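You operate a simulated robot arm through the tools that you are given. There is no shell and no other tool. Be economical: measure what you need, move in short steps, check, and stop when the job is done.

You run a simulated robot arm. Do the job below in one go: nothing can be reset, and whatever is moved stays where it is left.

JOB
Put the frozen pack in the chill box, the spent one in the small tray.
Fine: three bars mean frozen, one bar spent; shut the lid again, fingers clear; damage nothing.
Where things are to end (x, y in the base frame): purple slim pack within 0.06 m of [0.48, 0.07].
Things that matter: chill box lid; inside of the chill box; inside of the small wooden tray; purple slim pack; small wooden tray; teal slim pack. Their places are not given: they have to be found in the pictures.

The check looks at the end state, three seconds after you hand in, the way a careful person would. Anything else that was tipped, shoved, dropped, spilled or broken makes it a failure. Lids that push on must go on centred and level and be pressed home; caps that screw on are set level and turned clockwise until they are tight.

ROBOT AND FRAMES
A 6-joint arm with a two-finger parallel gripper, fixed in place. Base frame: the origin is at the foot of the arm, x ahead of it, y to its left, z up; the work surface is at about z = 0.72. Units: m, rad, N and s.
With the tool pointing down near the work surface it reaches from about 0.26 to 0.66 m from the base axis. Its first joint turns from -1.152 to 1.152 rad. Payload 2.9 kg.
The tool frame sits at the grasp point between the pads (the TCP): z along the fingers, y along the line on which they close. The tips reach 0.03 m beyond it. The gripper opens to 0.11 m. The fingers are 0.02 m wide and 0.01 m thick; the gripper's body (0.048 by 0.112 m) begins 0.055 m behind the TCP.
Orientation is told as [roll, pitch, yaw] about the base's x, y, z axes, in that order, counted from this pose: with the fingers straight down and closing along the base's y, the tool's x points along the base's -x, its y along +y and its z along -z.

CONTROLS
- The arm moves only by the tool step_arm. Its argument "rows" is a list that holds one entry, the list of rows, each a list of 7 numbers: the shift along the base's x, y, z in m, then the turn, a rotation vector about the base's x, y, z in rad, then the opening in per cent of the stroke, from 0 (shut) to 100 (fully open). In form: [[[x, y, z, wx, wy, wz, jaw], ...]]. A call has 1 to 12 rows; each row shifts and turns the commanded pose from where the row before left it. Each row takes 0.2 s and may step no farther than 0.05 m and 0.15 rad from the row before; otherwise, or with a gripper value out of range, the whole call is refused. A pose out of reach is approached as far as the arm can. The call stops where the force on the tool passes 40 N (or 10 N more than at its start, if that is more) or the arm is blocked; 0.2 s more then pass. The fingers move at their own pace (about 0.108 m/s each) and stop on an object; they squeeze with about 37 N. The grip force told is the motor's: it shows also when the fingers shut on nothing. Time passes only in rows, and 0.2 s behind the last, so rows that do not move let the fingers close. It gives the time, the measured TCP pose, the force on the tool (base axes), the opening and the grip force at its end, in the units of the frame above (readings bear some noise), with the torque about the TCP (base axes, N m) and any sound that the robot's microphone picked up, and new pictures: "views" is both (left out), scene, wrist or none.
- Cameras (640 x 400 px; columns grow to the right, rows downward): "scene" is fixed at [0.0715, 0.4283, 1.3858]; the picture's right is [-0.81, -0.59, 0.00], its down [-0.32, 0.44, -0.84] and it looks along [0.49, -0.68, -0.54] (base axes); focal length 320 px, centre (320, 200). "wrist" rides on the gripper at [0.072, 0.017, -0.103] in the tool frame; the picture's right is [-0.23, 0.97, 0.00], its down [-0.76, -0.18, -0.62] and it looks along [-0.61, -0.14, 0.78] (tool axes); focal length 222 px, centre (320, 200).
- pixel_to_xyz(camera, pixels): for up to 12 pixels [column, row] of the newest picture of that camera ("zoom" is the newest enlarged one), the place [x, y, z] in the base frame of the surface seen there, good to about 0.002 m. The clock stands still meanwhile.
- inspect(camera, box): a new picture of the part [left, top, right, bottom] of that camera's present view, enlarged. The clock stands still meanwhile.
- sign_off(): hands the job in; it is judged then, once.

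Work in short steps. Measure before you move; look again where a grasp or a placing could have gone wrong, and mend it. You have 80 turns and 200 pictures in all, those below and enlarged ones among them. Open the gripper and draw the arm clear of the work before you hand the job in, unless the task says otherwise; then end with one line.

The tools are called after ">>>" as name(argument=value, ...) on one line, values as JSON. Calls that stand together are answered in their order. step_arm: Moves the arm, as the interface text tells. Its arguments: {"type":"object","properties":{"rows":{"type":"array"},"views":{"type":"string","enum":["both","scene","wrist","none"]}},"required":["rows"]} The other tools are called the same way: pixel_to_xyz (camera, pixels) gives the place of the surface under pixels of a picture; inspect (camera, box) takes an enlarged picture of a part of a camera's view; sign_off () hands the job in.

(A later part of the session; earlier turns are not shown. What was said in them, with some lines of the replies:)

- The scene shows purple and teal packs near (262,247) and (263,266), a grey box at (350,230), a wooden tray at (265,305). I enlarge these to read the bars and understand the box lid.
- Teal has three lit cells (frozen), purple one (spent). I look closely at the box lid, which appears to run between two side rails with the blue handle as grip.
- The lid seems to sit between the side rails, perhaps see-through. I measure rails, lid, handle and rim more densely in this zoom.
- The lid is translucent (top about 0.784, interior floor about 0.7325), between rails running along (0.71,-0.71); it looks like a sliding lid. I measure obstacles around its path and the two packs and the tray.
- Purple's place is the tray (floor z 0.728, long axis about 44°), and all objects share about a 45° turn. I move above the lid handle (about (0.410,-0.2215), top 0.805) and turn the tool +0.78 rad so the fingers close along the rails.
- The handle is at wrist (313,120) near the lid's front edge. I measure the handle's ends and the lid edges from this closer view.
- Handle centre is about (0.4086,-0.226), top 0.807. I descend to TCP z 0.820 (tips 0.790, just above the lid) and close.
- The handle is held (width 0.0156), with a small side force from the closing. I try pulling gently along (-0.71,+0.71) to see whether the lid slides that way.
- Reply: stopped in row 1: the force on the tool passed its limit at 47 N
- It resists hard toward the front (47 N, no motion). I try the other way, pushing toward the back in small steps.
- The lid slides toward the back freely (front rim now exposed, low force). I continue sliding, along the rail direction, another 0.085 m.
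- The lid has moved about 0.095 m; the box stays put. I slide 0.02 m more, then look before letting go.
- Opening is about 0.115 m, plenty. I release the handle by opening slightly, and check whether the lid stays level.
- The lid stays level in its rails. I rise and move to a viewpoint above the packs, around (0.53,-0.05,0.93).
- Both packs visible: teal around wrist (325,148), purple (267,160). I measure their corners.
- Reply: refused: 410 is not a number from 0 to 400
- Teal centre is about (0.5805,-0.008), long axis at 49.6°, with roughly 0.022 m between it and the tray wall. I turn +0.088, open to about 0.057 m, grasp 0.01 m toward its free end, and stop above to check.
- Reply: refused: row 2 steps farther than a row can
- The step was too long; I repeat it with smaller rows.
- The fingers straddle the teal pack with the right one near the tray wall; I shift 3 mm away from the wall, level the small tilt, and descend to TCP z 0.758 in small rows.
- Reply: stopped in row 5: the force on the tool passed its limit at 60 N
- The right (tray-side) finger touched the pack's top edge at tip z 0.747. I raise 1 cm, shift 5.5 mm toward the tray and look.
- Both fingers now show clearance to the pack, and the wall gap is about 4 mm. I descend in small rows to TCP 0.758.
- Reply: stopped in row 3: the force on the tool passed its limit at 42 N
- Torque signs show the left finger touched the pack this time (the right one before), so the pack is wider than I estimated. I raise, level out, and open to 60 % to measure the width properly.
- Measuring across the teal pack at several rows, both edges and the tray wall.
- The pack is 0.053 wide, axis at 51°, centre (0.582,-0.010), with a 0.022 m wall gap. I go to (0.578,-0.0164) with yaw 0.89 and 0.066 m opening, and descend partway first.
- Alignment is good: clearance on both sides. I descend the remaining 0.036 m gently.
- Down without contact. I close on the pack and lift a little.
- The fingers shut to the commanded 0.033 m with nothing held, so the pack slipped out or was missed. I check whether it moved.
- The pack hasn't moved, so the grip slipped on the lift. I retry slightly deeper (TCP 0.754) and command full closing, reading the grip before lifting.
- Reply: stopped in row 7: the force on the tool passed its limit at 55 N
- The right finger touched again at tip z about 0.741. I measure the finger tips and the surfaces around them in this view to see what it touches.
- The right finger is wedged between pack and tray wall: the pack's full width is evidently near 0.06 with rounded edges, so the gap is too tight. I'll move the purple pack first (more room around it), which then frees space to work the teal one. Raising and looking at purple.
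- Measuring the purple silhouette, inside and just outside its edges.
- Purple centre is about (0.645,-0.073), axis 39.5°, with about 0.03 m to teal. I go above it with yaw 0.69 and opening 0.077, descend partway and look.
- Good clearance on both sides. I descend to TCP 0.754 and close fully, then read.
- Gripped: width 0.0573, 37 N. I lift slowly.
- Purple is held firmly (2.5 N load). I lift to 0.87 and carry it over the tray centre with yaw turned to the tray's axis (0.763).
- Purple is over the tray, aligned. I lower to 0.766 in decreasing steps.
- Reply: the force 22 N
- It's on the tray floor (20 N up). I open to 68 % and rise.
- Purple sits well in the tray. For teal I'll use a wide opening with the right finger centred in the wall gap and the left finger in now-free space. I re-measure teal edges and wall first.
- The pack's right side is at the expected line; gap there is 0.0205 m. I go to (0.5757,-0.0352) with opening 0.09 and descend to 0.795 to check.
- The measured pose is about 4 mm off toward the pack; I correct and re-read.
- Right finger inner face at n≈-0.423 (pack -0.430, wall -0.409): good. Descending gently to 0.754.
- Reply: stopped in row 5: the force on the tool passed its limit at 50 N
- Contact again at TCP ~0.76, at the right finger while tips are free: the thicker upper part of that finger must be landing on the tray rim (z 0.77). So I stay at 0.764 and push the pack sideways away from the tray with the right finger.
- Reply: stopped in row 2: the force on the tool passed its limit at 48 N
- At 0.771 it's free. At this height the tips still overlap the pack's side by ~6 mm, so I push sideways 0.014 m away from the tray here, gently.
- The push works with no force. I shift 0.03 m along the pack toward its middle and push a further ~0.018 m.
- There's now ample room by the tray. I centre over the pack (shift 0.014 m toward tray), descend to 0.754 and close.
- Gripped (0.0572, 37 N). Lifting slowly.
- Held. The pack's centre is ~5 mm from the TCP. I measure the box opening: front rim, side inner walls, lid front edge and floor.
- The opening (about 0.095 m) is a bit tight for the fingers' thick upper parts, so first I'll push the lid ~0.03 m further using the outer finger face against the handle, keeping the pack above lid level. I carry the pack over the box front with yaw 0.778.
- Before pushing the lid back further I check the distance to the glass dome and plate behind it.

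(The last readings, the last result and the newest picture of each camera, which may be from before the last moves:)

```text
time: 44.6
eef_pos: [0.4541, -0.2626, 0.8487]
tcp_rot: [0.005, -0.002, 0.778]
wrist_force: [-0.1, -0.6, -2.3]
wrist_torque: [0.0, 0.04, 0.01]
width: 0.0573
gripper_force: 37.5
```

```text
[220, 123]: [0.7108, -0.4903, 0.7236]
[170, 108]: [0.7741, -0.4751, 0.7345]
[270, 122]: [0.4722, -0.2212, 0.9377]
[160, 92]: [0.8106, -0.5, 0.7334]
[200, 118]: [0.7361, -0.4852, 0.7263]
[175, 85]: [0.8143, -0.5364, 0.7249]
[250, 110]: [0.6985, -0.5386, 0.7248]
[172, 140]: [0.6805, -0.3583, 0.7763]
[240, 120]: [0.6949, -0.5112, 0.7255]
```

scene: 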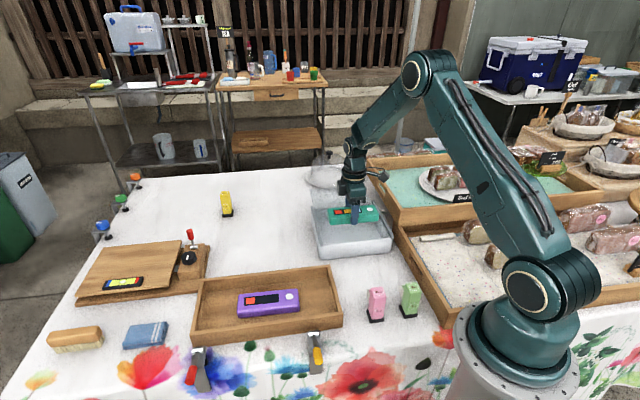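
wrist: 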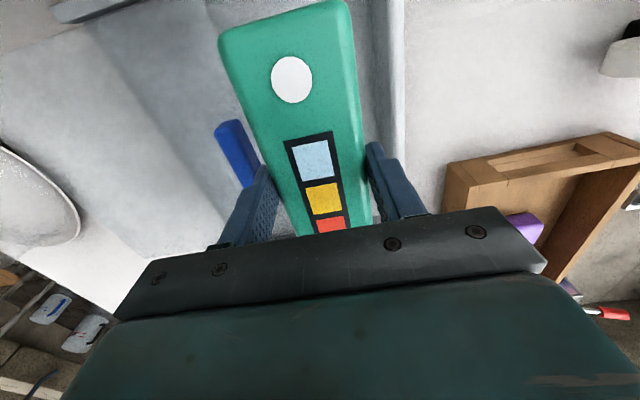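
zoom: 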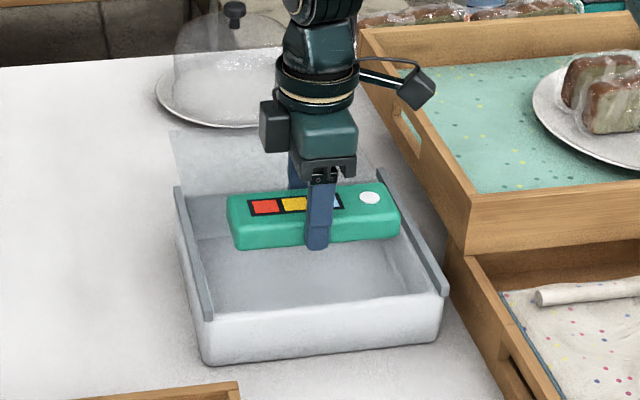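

The plate edge is 0.07 m beyond where the lid would end; safe. I lower to TCP 0.823 (pack bottom ~0.789, above lid 0.784) and push the handle back.

>>> step_arm(rows=[[[0, 0, -0.015, 0, 0, 0, 10], [0, 0, -0.0105, 0, 0, 0, 10], [0.0039, -0.0038, 0, 0, 0, 0, 10], [0.0039, -0.0038, 0, 0, 0, 0, 10], [0.0039, -0.0038, 0, 0, 0, 0, 10], [0.0039, -0.0038, 0, 0, 0, 0, 10], [0.0039, -0.0038, 0, 0, 0, 0, 10], [0.0039, -0.0038, 0, 0, 0, 0, 10], [0.0039, -0.0038, 0, 0, 0, 0, 10], [0.0039, -0.0038, 0, 0, 0, 0, 10], [0, 0, 0, 0, 0, 0, 10]]])

>>> inspect(camera="scene", box=[290, 150, 420, 270])

```text
time: 47.0
eef_pos: [0.4873, -0.2914, 0.8234]
tcp_rot: [0.005, -0.001, 0.779]
wrist_force: [-0.5, 1.0, -2.4]
wrist_torque: [-0.02, 0.01, 0.05]
width: 0.0576
gripper_force: 37.5
```

scene: 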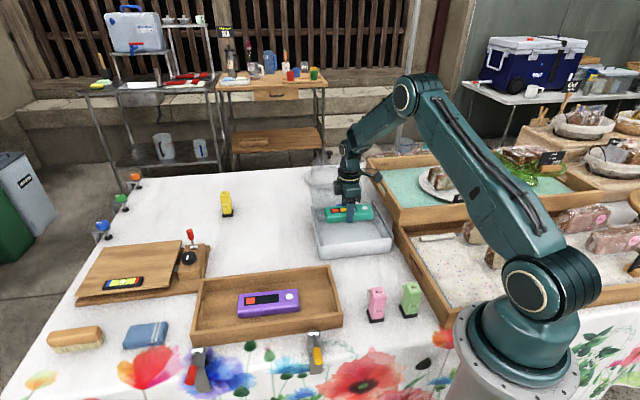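
wrist: 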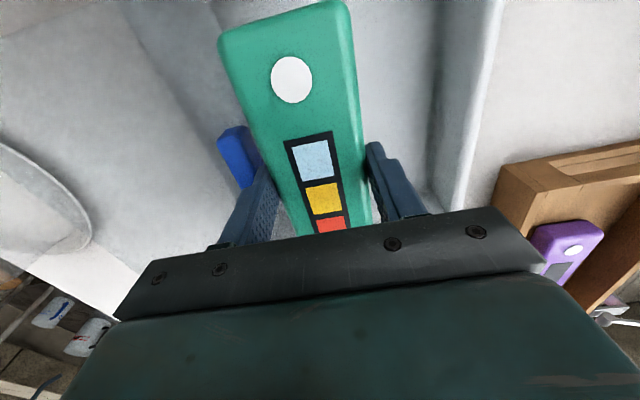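

```text
3.33 times, centred on (355, 210) of scene
```

zoom: 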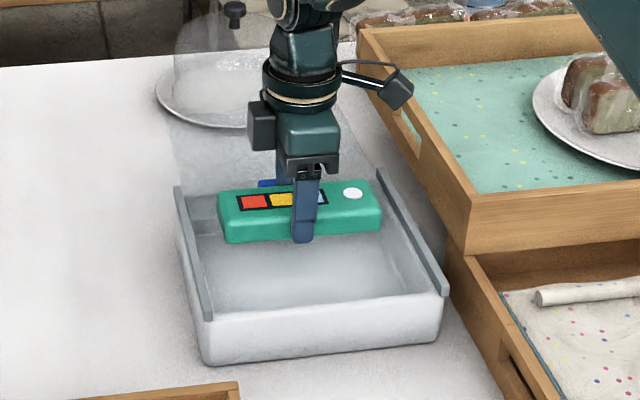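

The lid slid on. I move back to s≈0.072 over the open part and lower to 0.79, then check.

>>> step_arm(rows=[[[-0.01, 0.01, 0, 0, 0, 0, 10], [-0.01, 0.01, 0, 0, 0, 0, 10], [-0.0107, 0.0101, 0, 0, 0, 0, 10], [0, 0, -0.015, 0, 0, 0, 10], [0, 0, -0.015, 0, 0, 0, 10], [0, 0, 0, 0, 0, 0, 10]]])

>>> inspect(camera="scene", box=[290, 150, 420, 270])

```text
time: 48.4
eef_pos: [0.4543, -0.261, 0.7933]
tcp_rot: [0.006, -0.002, 0.777]
wrist_force: [-0.3, 0.2, -2.8]
wrist_torque: [0.0, 0.0, 0.0]
width: 0.0576
gripper_force: 36.8
```

scene: 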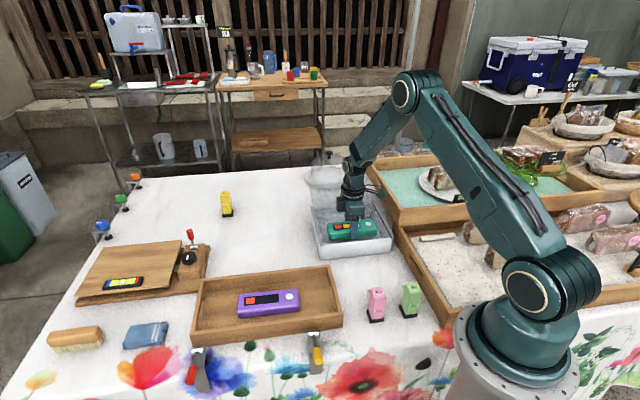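
wrist: 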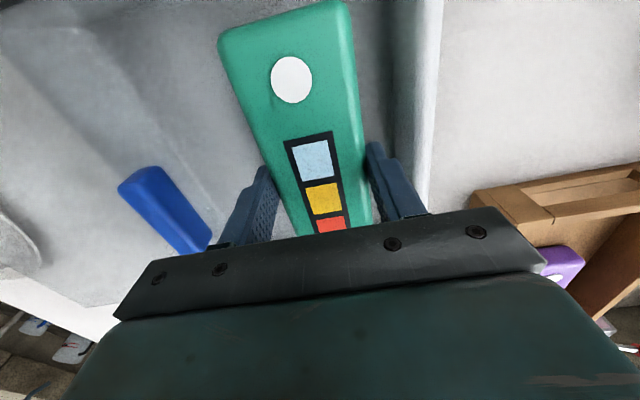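

```text
3.33 times, centred on (355, 210) of scene
```

zoom: 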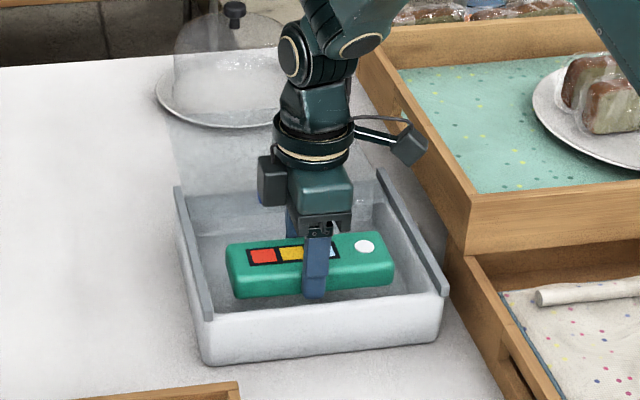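

The pack is inside the walls with room all round. I lower gently to the floor (TCP ~0.766).

>>> step_arm(rows=[[[0, 0, -0.008, 0, 0, 0, 10], [0, 0, -0.007, 0, 0, 0, 10], [0, 0, -0.006, 0, 0, 0, 10], [0, 0, -0.005, 0, 0, 0, 10], [0, 0, 0, 0, 0, 0, 10]]], views="wrist")

```text
time: 49.6
eef_pos: [0.4545, -0.2611, 0.7674]
tcp_rot: [0.006, -0.001, 0.778]
wrist_force: [-0.9, 1.0, 1.3]
wrist_torque: [-0.07, -0.01, -0.05]
width: 0.0574
gripper_force: 36.8
```

wrist: 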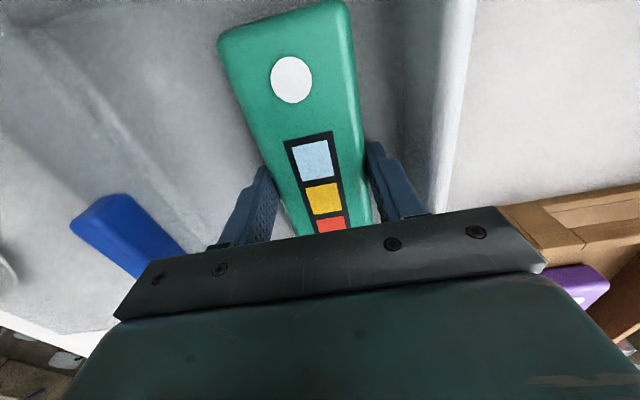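

It touches the floor (load gone to +1.3 N). I release to 62 % and rise straight up.

>>> step_arm(rows=[[[0, 0, 0, 0, 0, 0, 58], [0, 0, 0, 0, 0, 0, 62], [0, 0, 0, 0, 0, 0, 62], [0, 0, 0.01, 0, 0, 0, 62], [0, 0, 0.02, 0, 0, 0, 62], [0, 0, 0.035, 0, 0, 0, 62], [0, 0, 0.04, 0, 0, 0, 62], [0, 0, 0, 0, 0, 0, 62]]])

>>> inspect(camera="scene", box=[290, 150, 420, 270])

>>> pixel_to_xyz(camera="wrist", pixels=[[200, 160], [220, 190], [300, 110]])

```text
time: 51.4
eef_pos: [0.454, -0.2603, 0.8729]
tcp_rot: [0.005, -0.003, 0.776]
wrist_force: [0.3, -0.2, 0.2]
wrist_torque: [0.01, -0.02, 0.03]
width: 0.0684
gripper_force: 0.2
```

scene: 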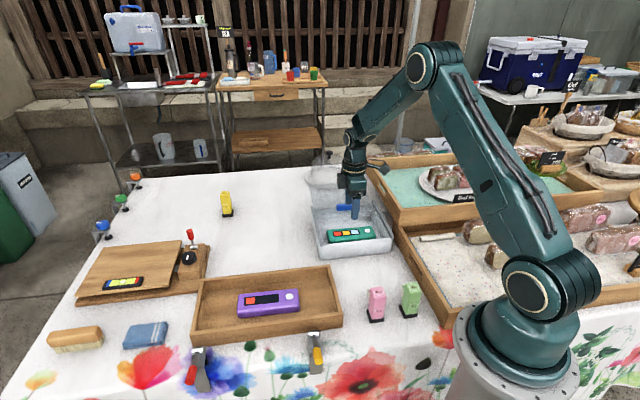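
wrist: 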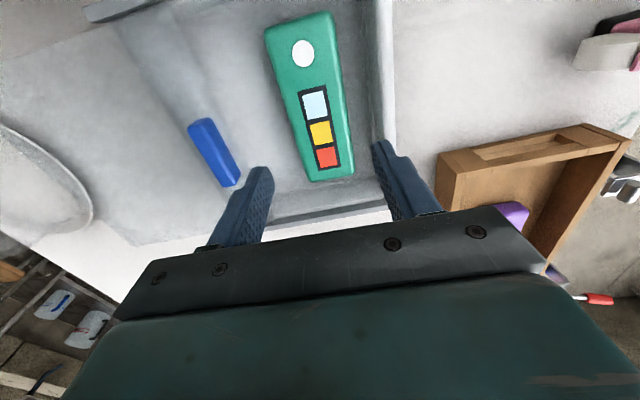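

```text
3.33 times, centred on (355, 210) of scene
```

zoom: 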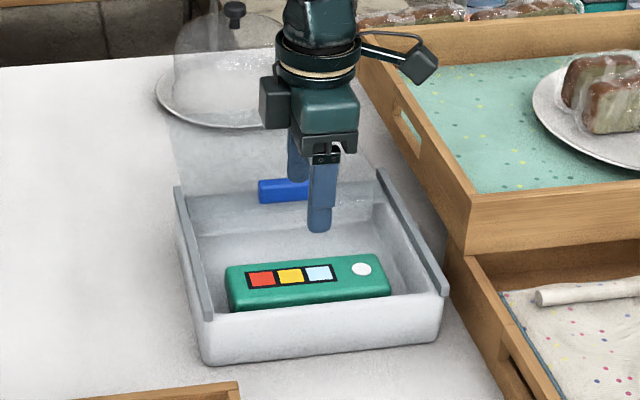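

```text
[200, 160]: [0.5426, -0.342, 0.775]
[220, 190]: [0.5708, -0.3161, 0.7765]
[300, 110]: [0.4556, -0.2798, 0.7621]
```

The pack lies flat in the box, top (0.758) below lid level. I now measure the handle to regrip it.

>>> pixel_to_xyz(camera="wrist", pixels=[[191, 126], [208, 121], [226, 182], [237, 179], [205, 145], [218, 143], [214, 152]])

```text
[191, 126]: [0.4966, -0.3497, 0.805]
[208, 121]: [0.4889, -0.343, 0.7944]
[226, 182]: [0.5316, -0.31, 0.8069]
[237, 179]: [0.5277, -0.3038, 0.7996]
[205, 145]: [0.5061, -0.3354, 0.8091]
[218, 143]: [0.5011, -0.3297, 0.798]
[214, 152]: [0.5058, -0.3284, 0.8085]
```

Handle centre is at (0.511,-0.327). I go above it, lower to 0.820 and close.

>>> step_arm(rows=[[[0.0283, -0.0333, 0, 0, 0, 0, 60], [0.0284, -0.0334, 0, -0.003, 0.003, 0, 60], [0, 0, -0.03, 0, 0, 0, 60], [0, 0, -0.0225, 0, 0, 0, 60], [0, 0, 0, 0, 0, 0, 60], [0, 0, 0, 0, 0, 0, 10], [0, 0, 0, 0, 0, 0, 10], [0, 0, 0, 0, 0, 0, 10]]])

```text
time: 53.2
eef_pos: [0.5112, -0.3296, 0.8196]
tcp_rot: [0.005, 0.002, 0.778]
wrist_force: [-1.8, -1.3, -2.4]
wrist_torque: [-0.45, -0.39, 0.89]
width: 0.0155
gripper_force: 44.6
```

scene: 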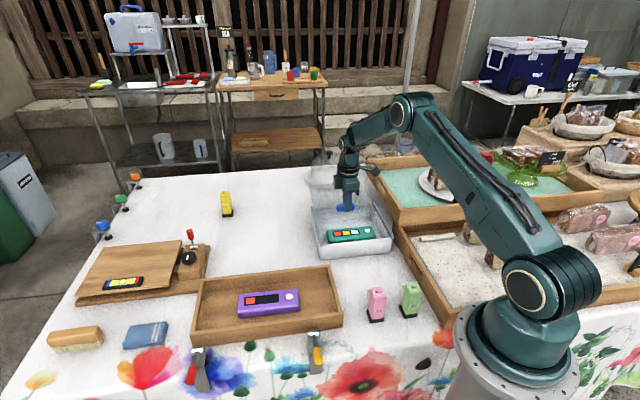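
wrist: 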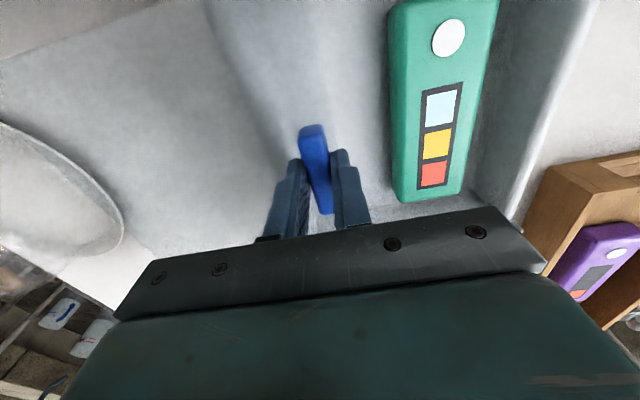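

Gripped. I slide the lid forward along the rails, most of the 0.144 m.

>>> step_arm(rows=[[[-0.0078, 0.0079, 0, 0, 0, 0, 10], [-0.0078, 0.0079, 0, 0, 0, 0, 10], [-0.0078, 0.0079, 0, 0, 0, 0, 10], [-0.0078, 0.0079, 0, 0, 0, 0, 10], [-0.0078, 0.0079, 0, 0, 0, 0, 10], [-0.0078, 0.0079, 0, 0, 0, 0, 10], [-0.0078, 0.0079, 0, 0, 0, 0, 10], [-0.0078, 0.0079, 0, 0, 0, 0, 10], [-0.0078, 0.0079, 0, 0, 0, 0, 10], [-0.0078, 0.0079, 0, 0, 0, 0, 10], [-0.0078, 0.0079, 0, 0, 0, 0, 10], [0, 0, 0, 0, 0, 0, 10]]])

```text
time: 55.8
eef_pos: [0.4265, -0.2435, 0.8207]
tcp_rot: [0.002, 0.008, 0.772]
wrist_force: [-17.7, -18.7, 4.5]
wrist_torque: [-0.25, 0.0, 0.91]
width: 0.0158
gripper_force: 45.1
```

scene: 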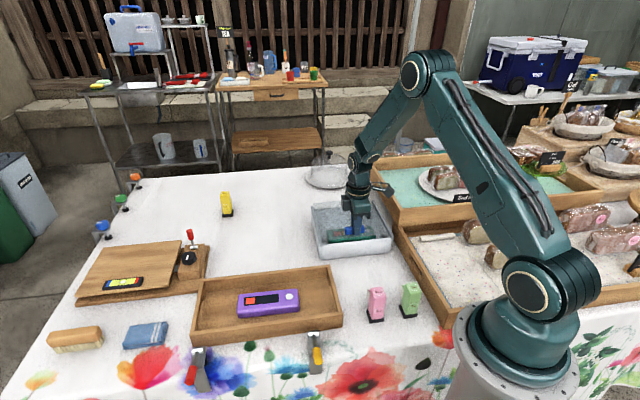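
wrist: 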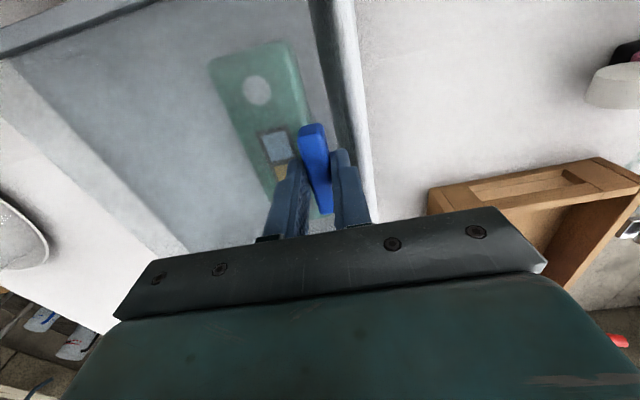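

A side force of ~26 N has built up against the rail; I relax 2.5 mm sideways and continue the last ~0.022 m slowly.

>>> step_arm(rows=[[[-0.0018, -0.0018, 0, 0, 0, 0, 10], [-0.004, 0.004, 0, 0, 0, 0, 10], [-0.004, 0.004, 0, 0, 0, 0, 10], [-0.004, 0.004, 0, 0, 0, 0, 10], [0, 0, 0, 0, 0, 0, 10]]])

```text
time: 57.0
eef_pos: [0.4137, -0.2295, 0.8191]
tcp_rot: [0.007, -0.001, 0.78]
wrist_force: [2.3, 2.9, -6.4]
wrist_torque: [-1.0, 0.08, 0.65]
width: 0.0158
gripper_force: 45.5
```

scene: 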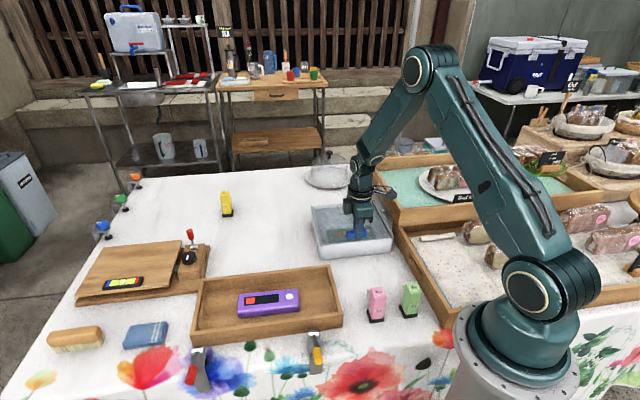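
wrist: 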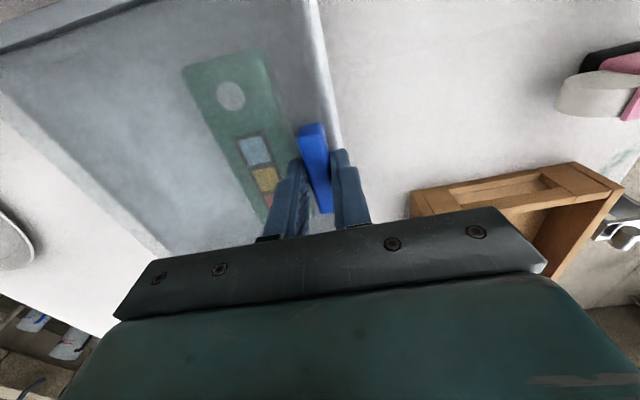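

Side force is gone; about 4 mm remain to the stop. I go on in 2 mm steps until resistance.

>>> step_arm(rows=[[[-0.0012, 0.0012, 0, 0, 0, 0, 10], [-0.0012, 0.0012, 0, 0, 0, 0, 10], [-0.001, 0.001, 0, 0, 0, 0, 10], [0, 0, 0, 0, 0, 0, 10]]])

```text
time: 58.0
eef_pos: [0.4111, -0.2274, 0.82]
tcp_rot: [0.003, 0.0, 0.78]
wrist_force: [10.7, 3.9, -10.5]
wrist_torque: [0.25, -1.14, 0.79]
width: 0.0156
gripper_force: 44.8
```

scene: 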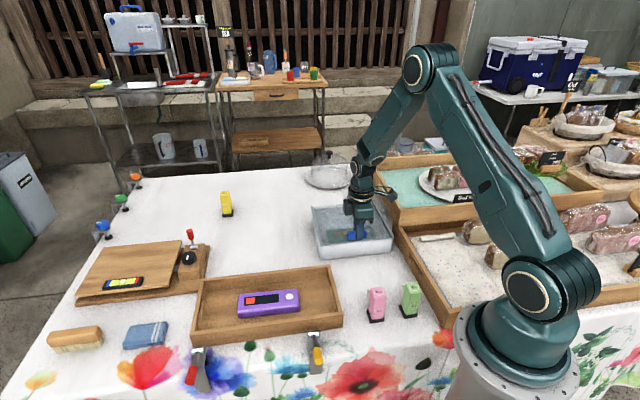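
wrist: 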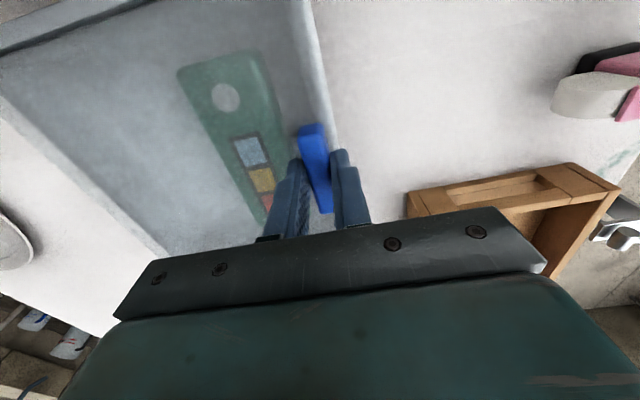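

It's within ~1 mm of the original closed place with force beginning. One more small nudge to the stop.

>>> step_arm(rows=[[[-0.0008, 0.0012, 0, 0, 0, 0, 10], [-0.0008, 0.0012, 0, 0, 0, 0, 10], [0, 0, 0, 0, 0, 0, 10]]])

>>> inspect(camera="scene", box=[300, 190, 404, 265])

```text
time: 58.8
eef_pos: [0.4104, -0.2266, 0.819]
tcp_rot: [-0.003, 0.003, 0.778]
wrist_force: [26.2, -13.7, -23.2]
wrist_torque: [0.4, -0.33, 0.92]
width: 0.0156
gripper_force: 45.0
```

scene: 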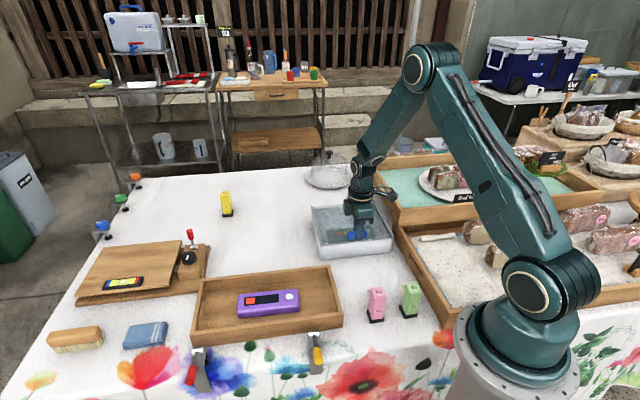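
wrist: 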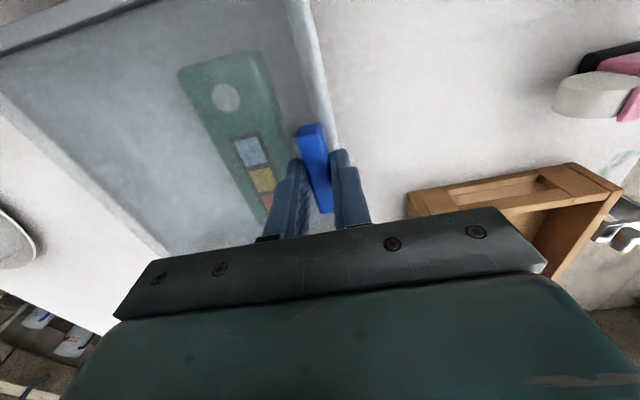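

```text
5.33 times, centred on (352, 228) of scene
```

zoom: 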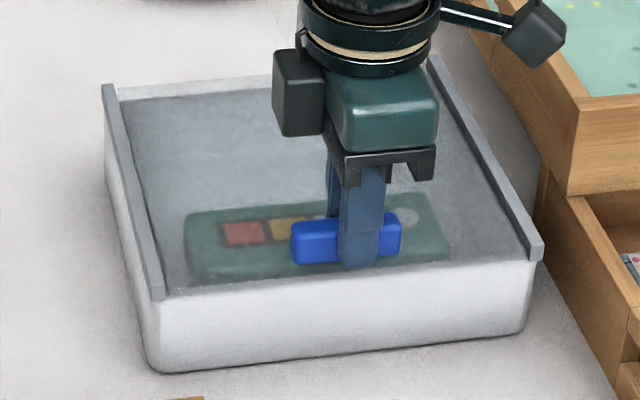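

The lid is at its stop, matching the starting picture. I ease the load, open the fingers and rise clear.

>>> step_arm(rows=[[[0.001, -0.0006, 0.0005, 0, 0, 0, 10], [0, 0, 0, 0, 0, 0, 40], [0, 0, 0, 0, 0, 0, 50], [0, 0, 0.02, 0, 0, 0, 50], [0, 0, 0.045, 0, 0, 0, 50], [0, 0, 0.045, 0, 0, 0, 80], [0, 0, 0.04, 0, 0, 0, 100], [-0.01, 0.045, 0.0, 0, 0, 0, 100], [-0.01, 0.045, 0.0, 0, 0, 0, 100], [0, 0.04, 0, 0, 0, 0, 100], [0, 0, 0, 0, 0, 0, 100]]])

>>> inspect(camera="scene", box=[300, 190, 404, 265])

>>> pixel_to_xyz(camera="scene", pixels=[[356, 235], [268, 300], [240, 300], [297, 296]])

```text
time: 61.2
eef_pos: [0.3891, -0.096, 0.9706]
tcp_rot: [0.004, 0.002, 0.778]
wrist_force: [-1.2, -0.6, 0.6]
wrist_torque: [0.01, -0.02, -0.01]
width: 0.1099
gripper_force: 0.1
```

scene: 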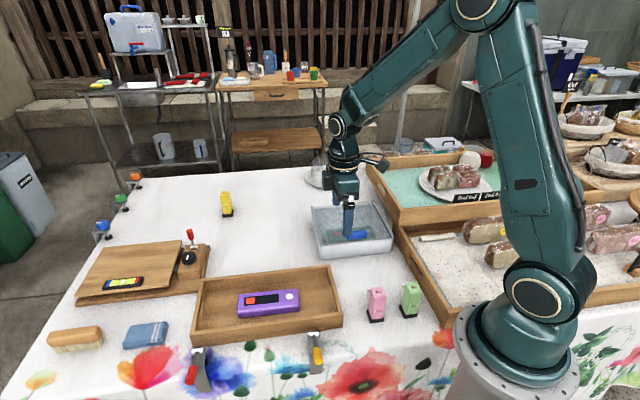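
wrist: 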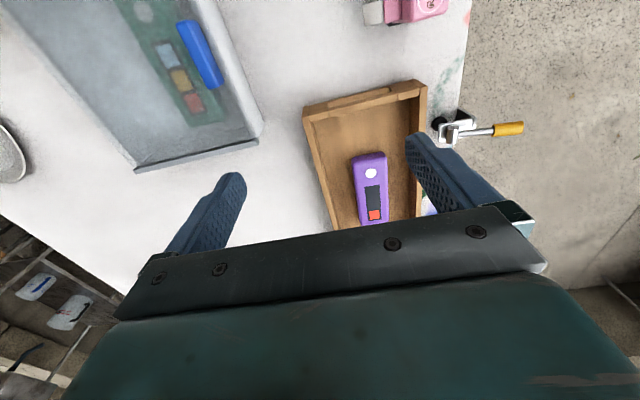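

```text
5.33 times, centred on (352, 228) of scene
```

zoom: 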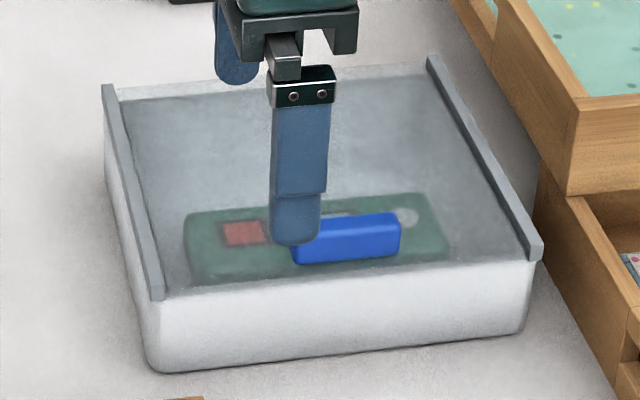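

```text
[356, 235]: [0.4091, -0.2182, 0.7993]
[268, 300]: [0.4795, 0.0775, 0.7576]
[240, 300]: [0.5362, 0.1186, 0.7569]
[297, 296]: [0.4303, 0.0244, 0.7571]
```

The lid handle reads (0.4091,-0.2182), the same as at the start. Purple is centred near (0.48,0.07) in the tray, teal shows under the shut lid, and the arm is clear and open, so I hand in.

>>> sign_off()

```text
The job is handed in.
```

The frozen teal pack is in the chill box with the lid slid shut. The spent purple pack is in the small tray, near [0.48, 0.07]. The gripper is open and clear of the work; while I was reaching for teal, the fingers touched its edges and, I think, the tray rim at about 40–60 N, with no damage visible.
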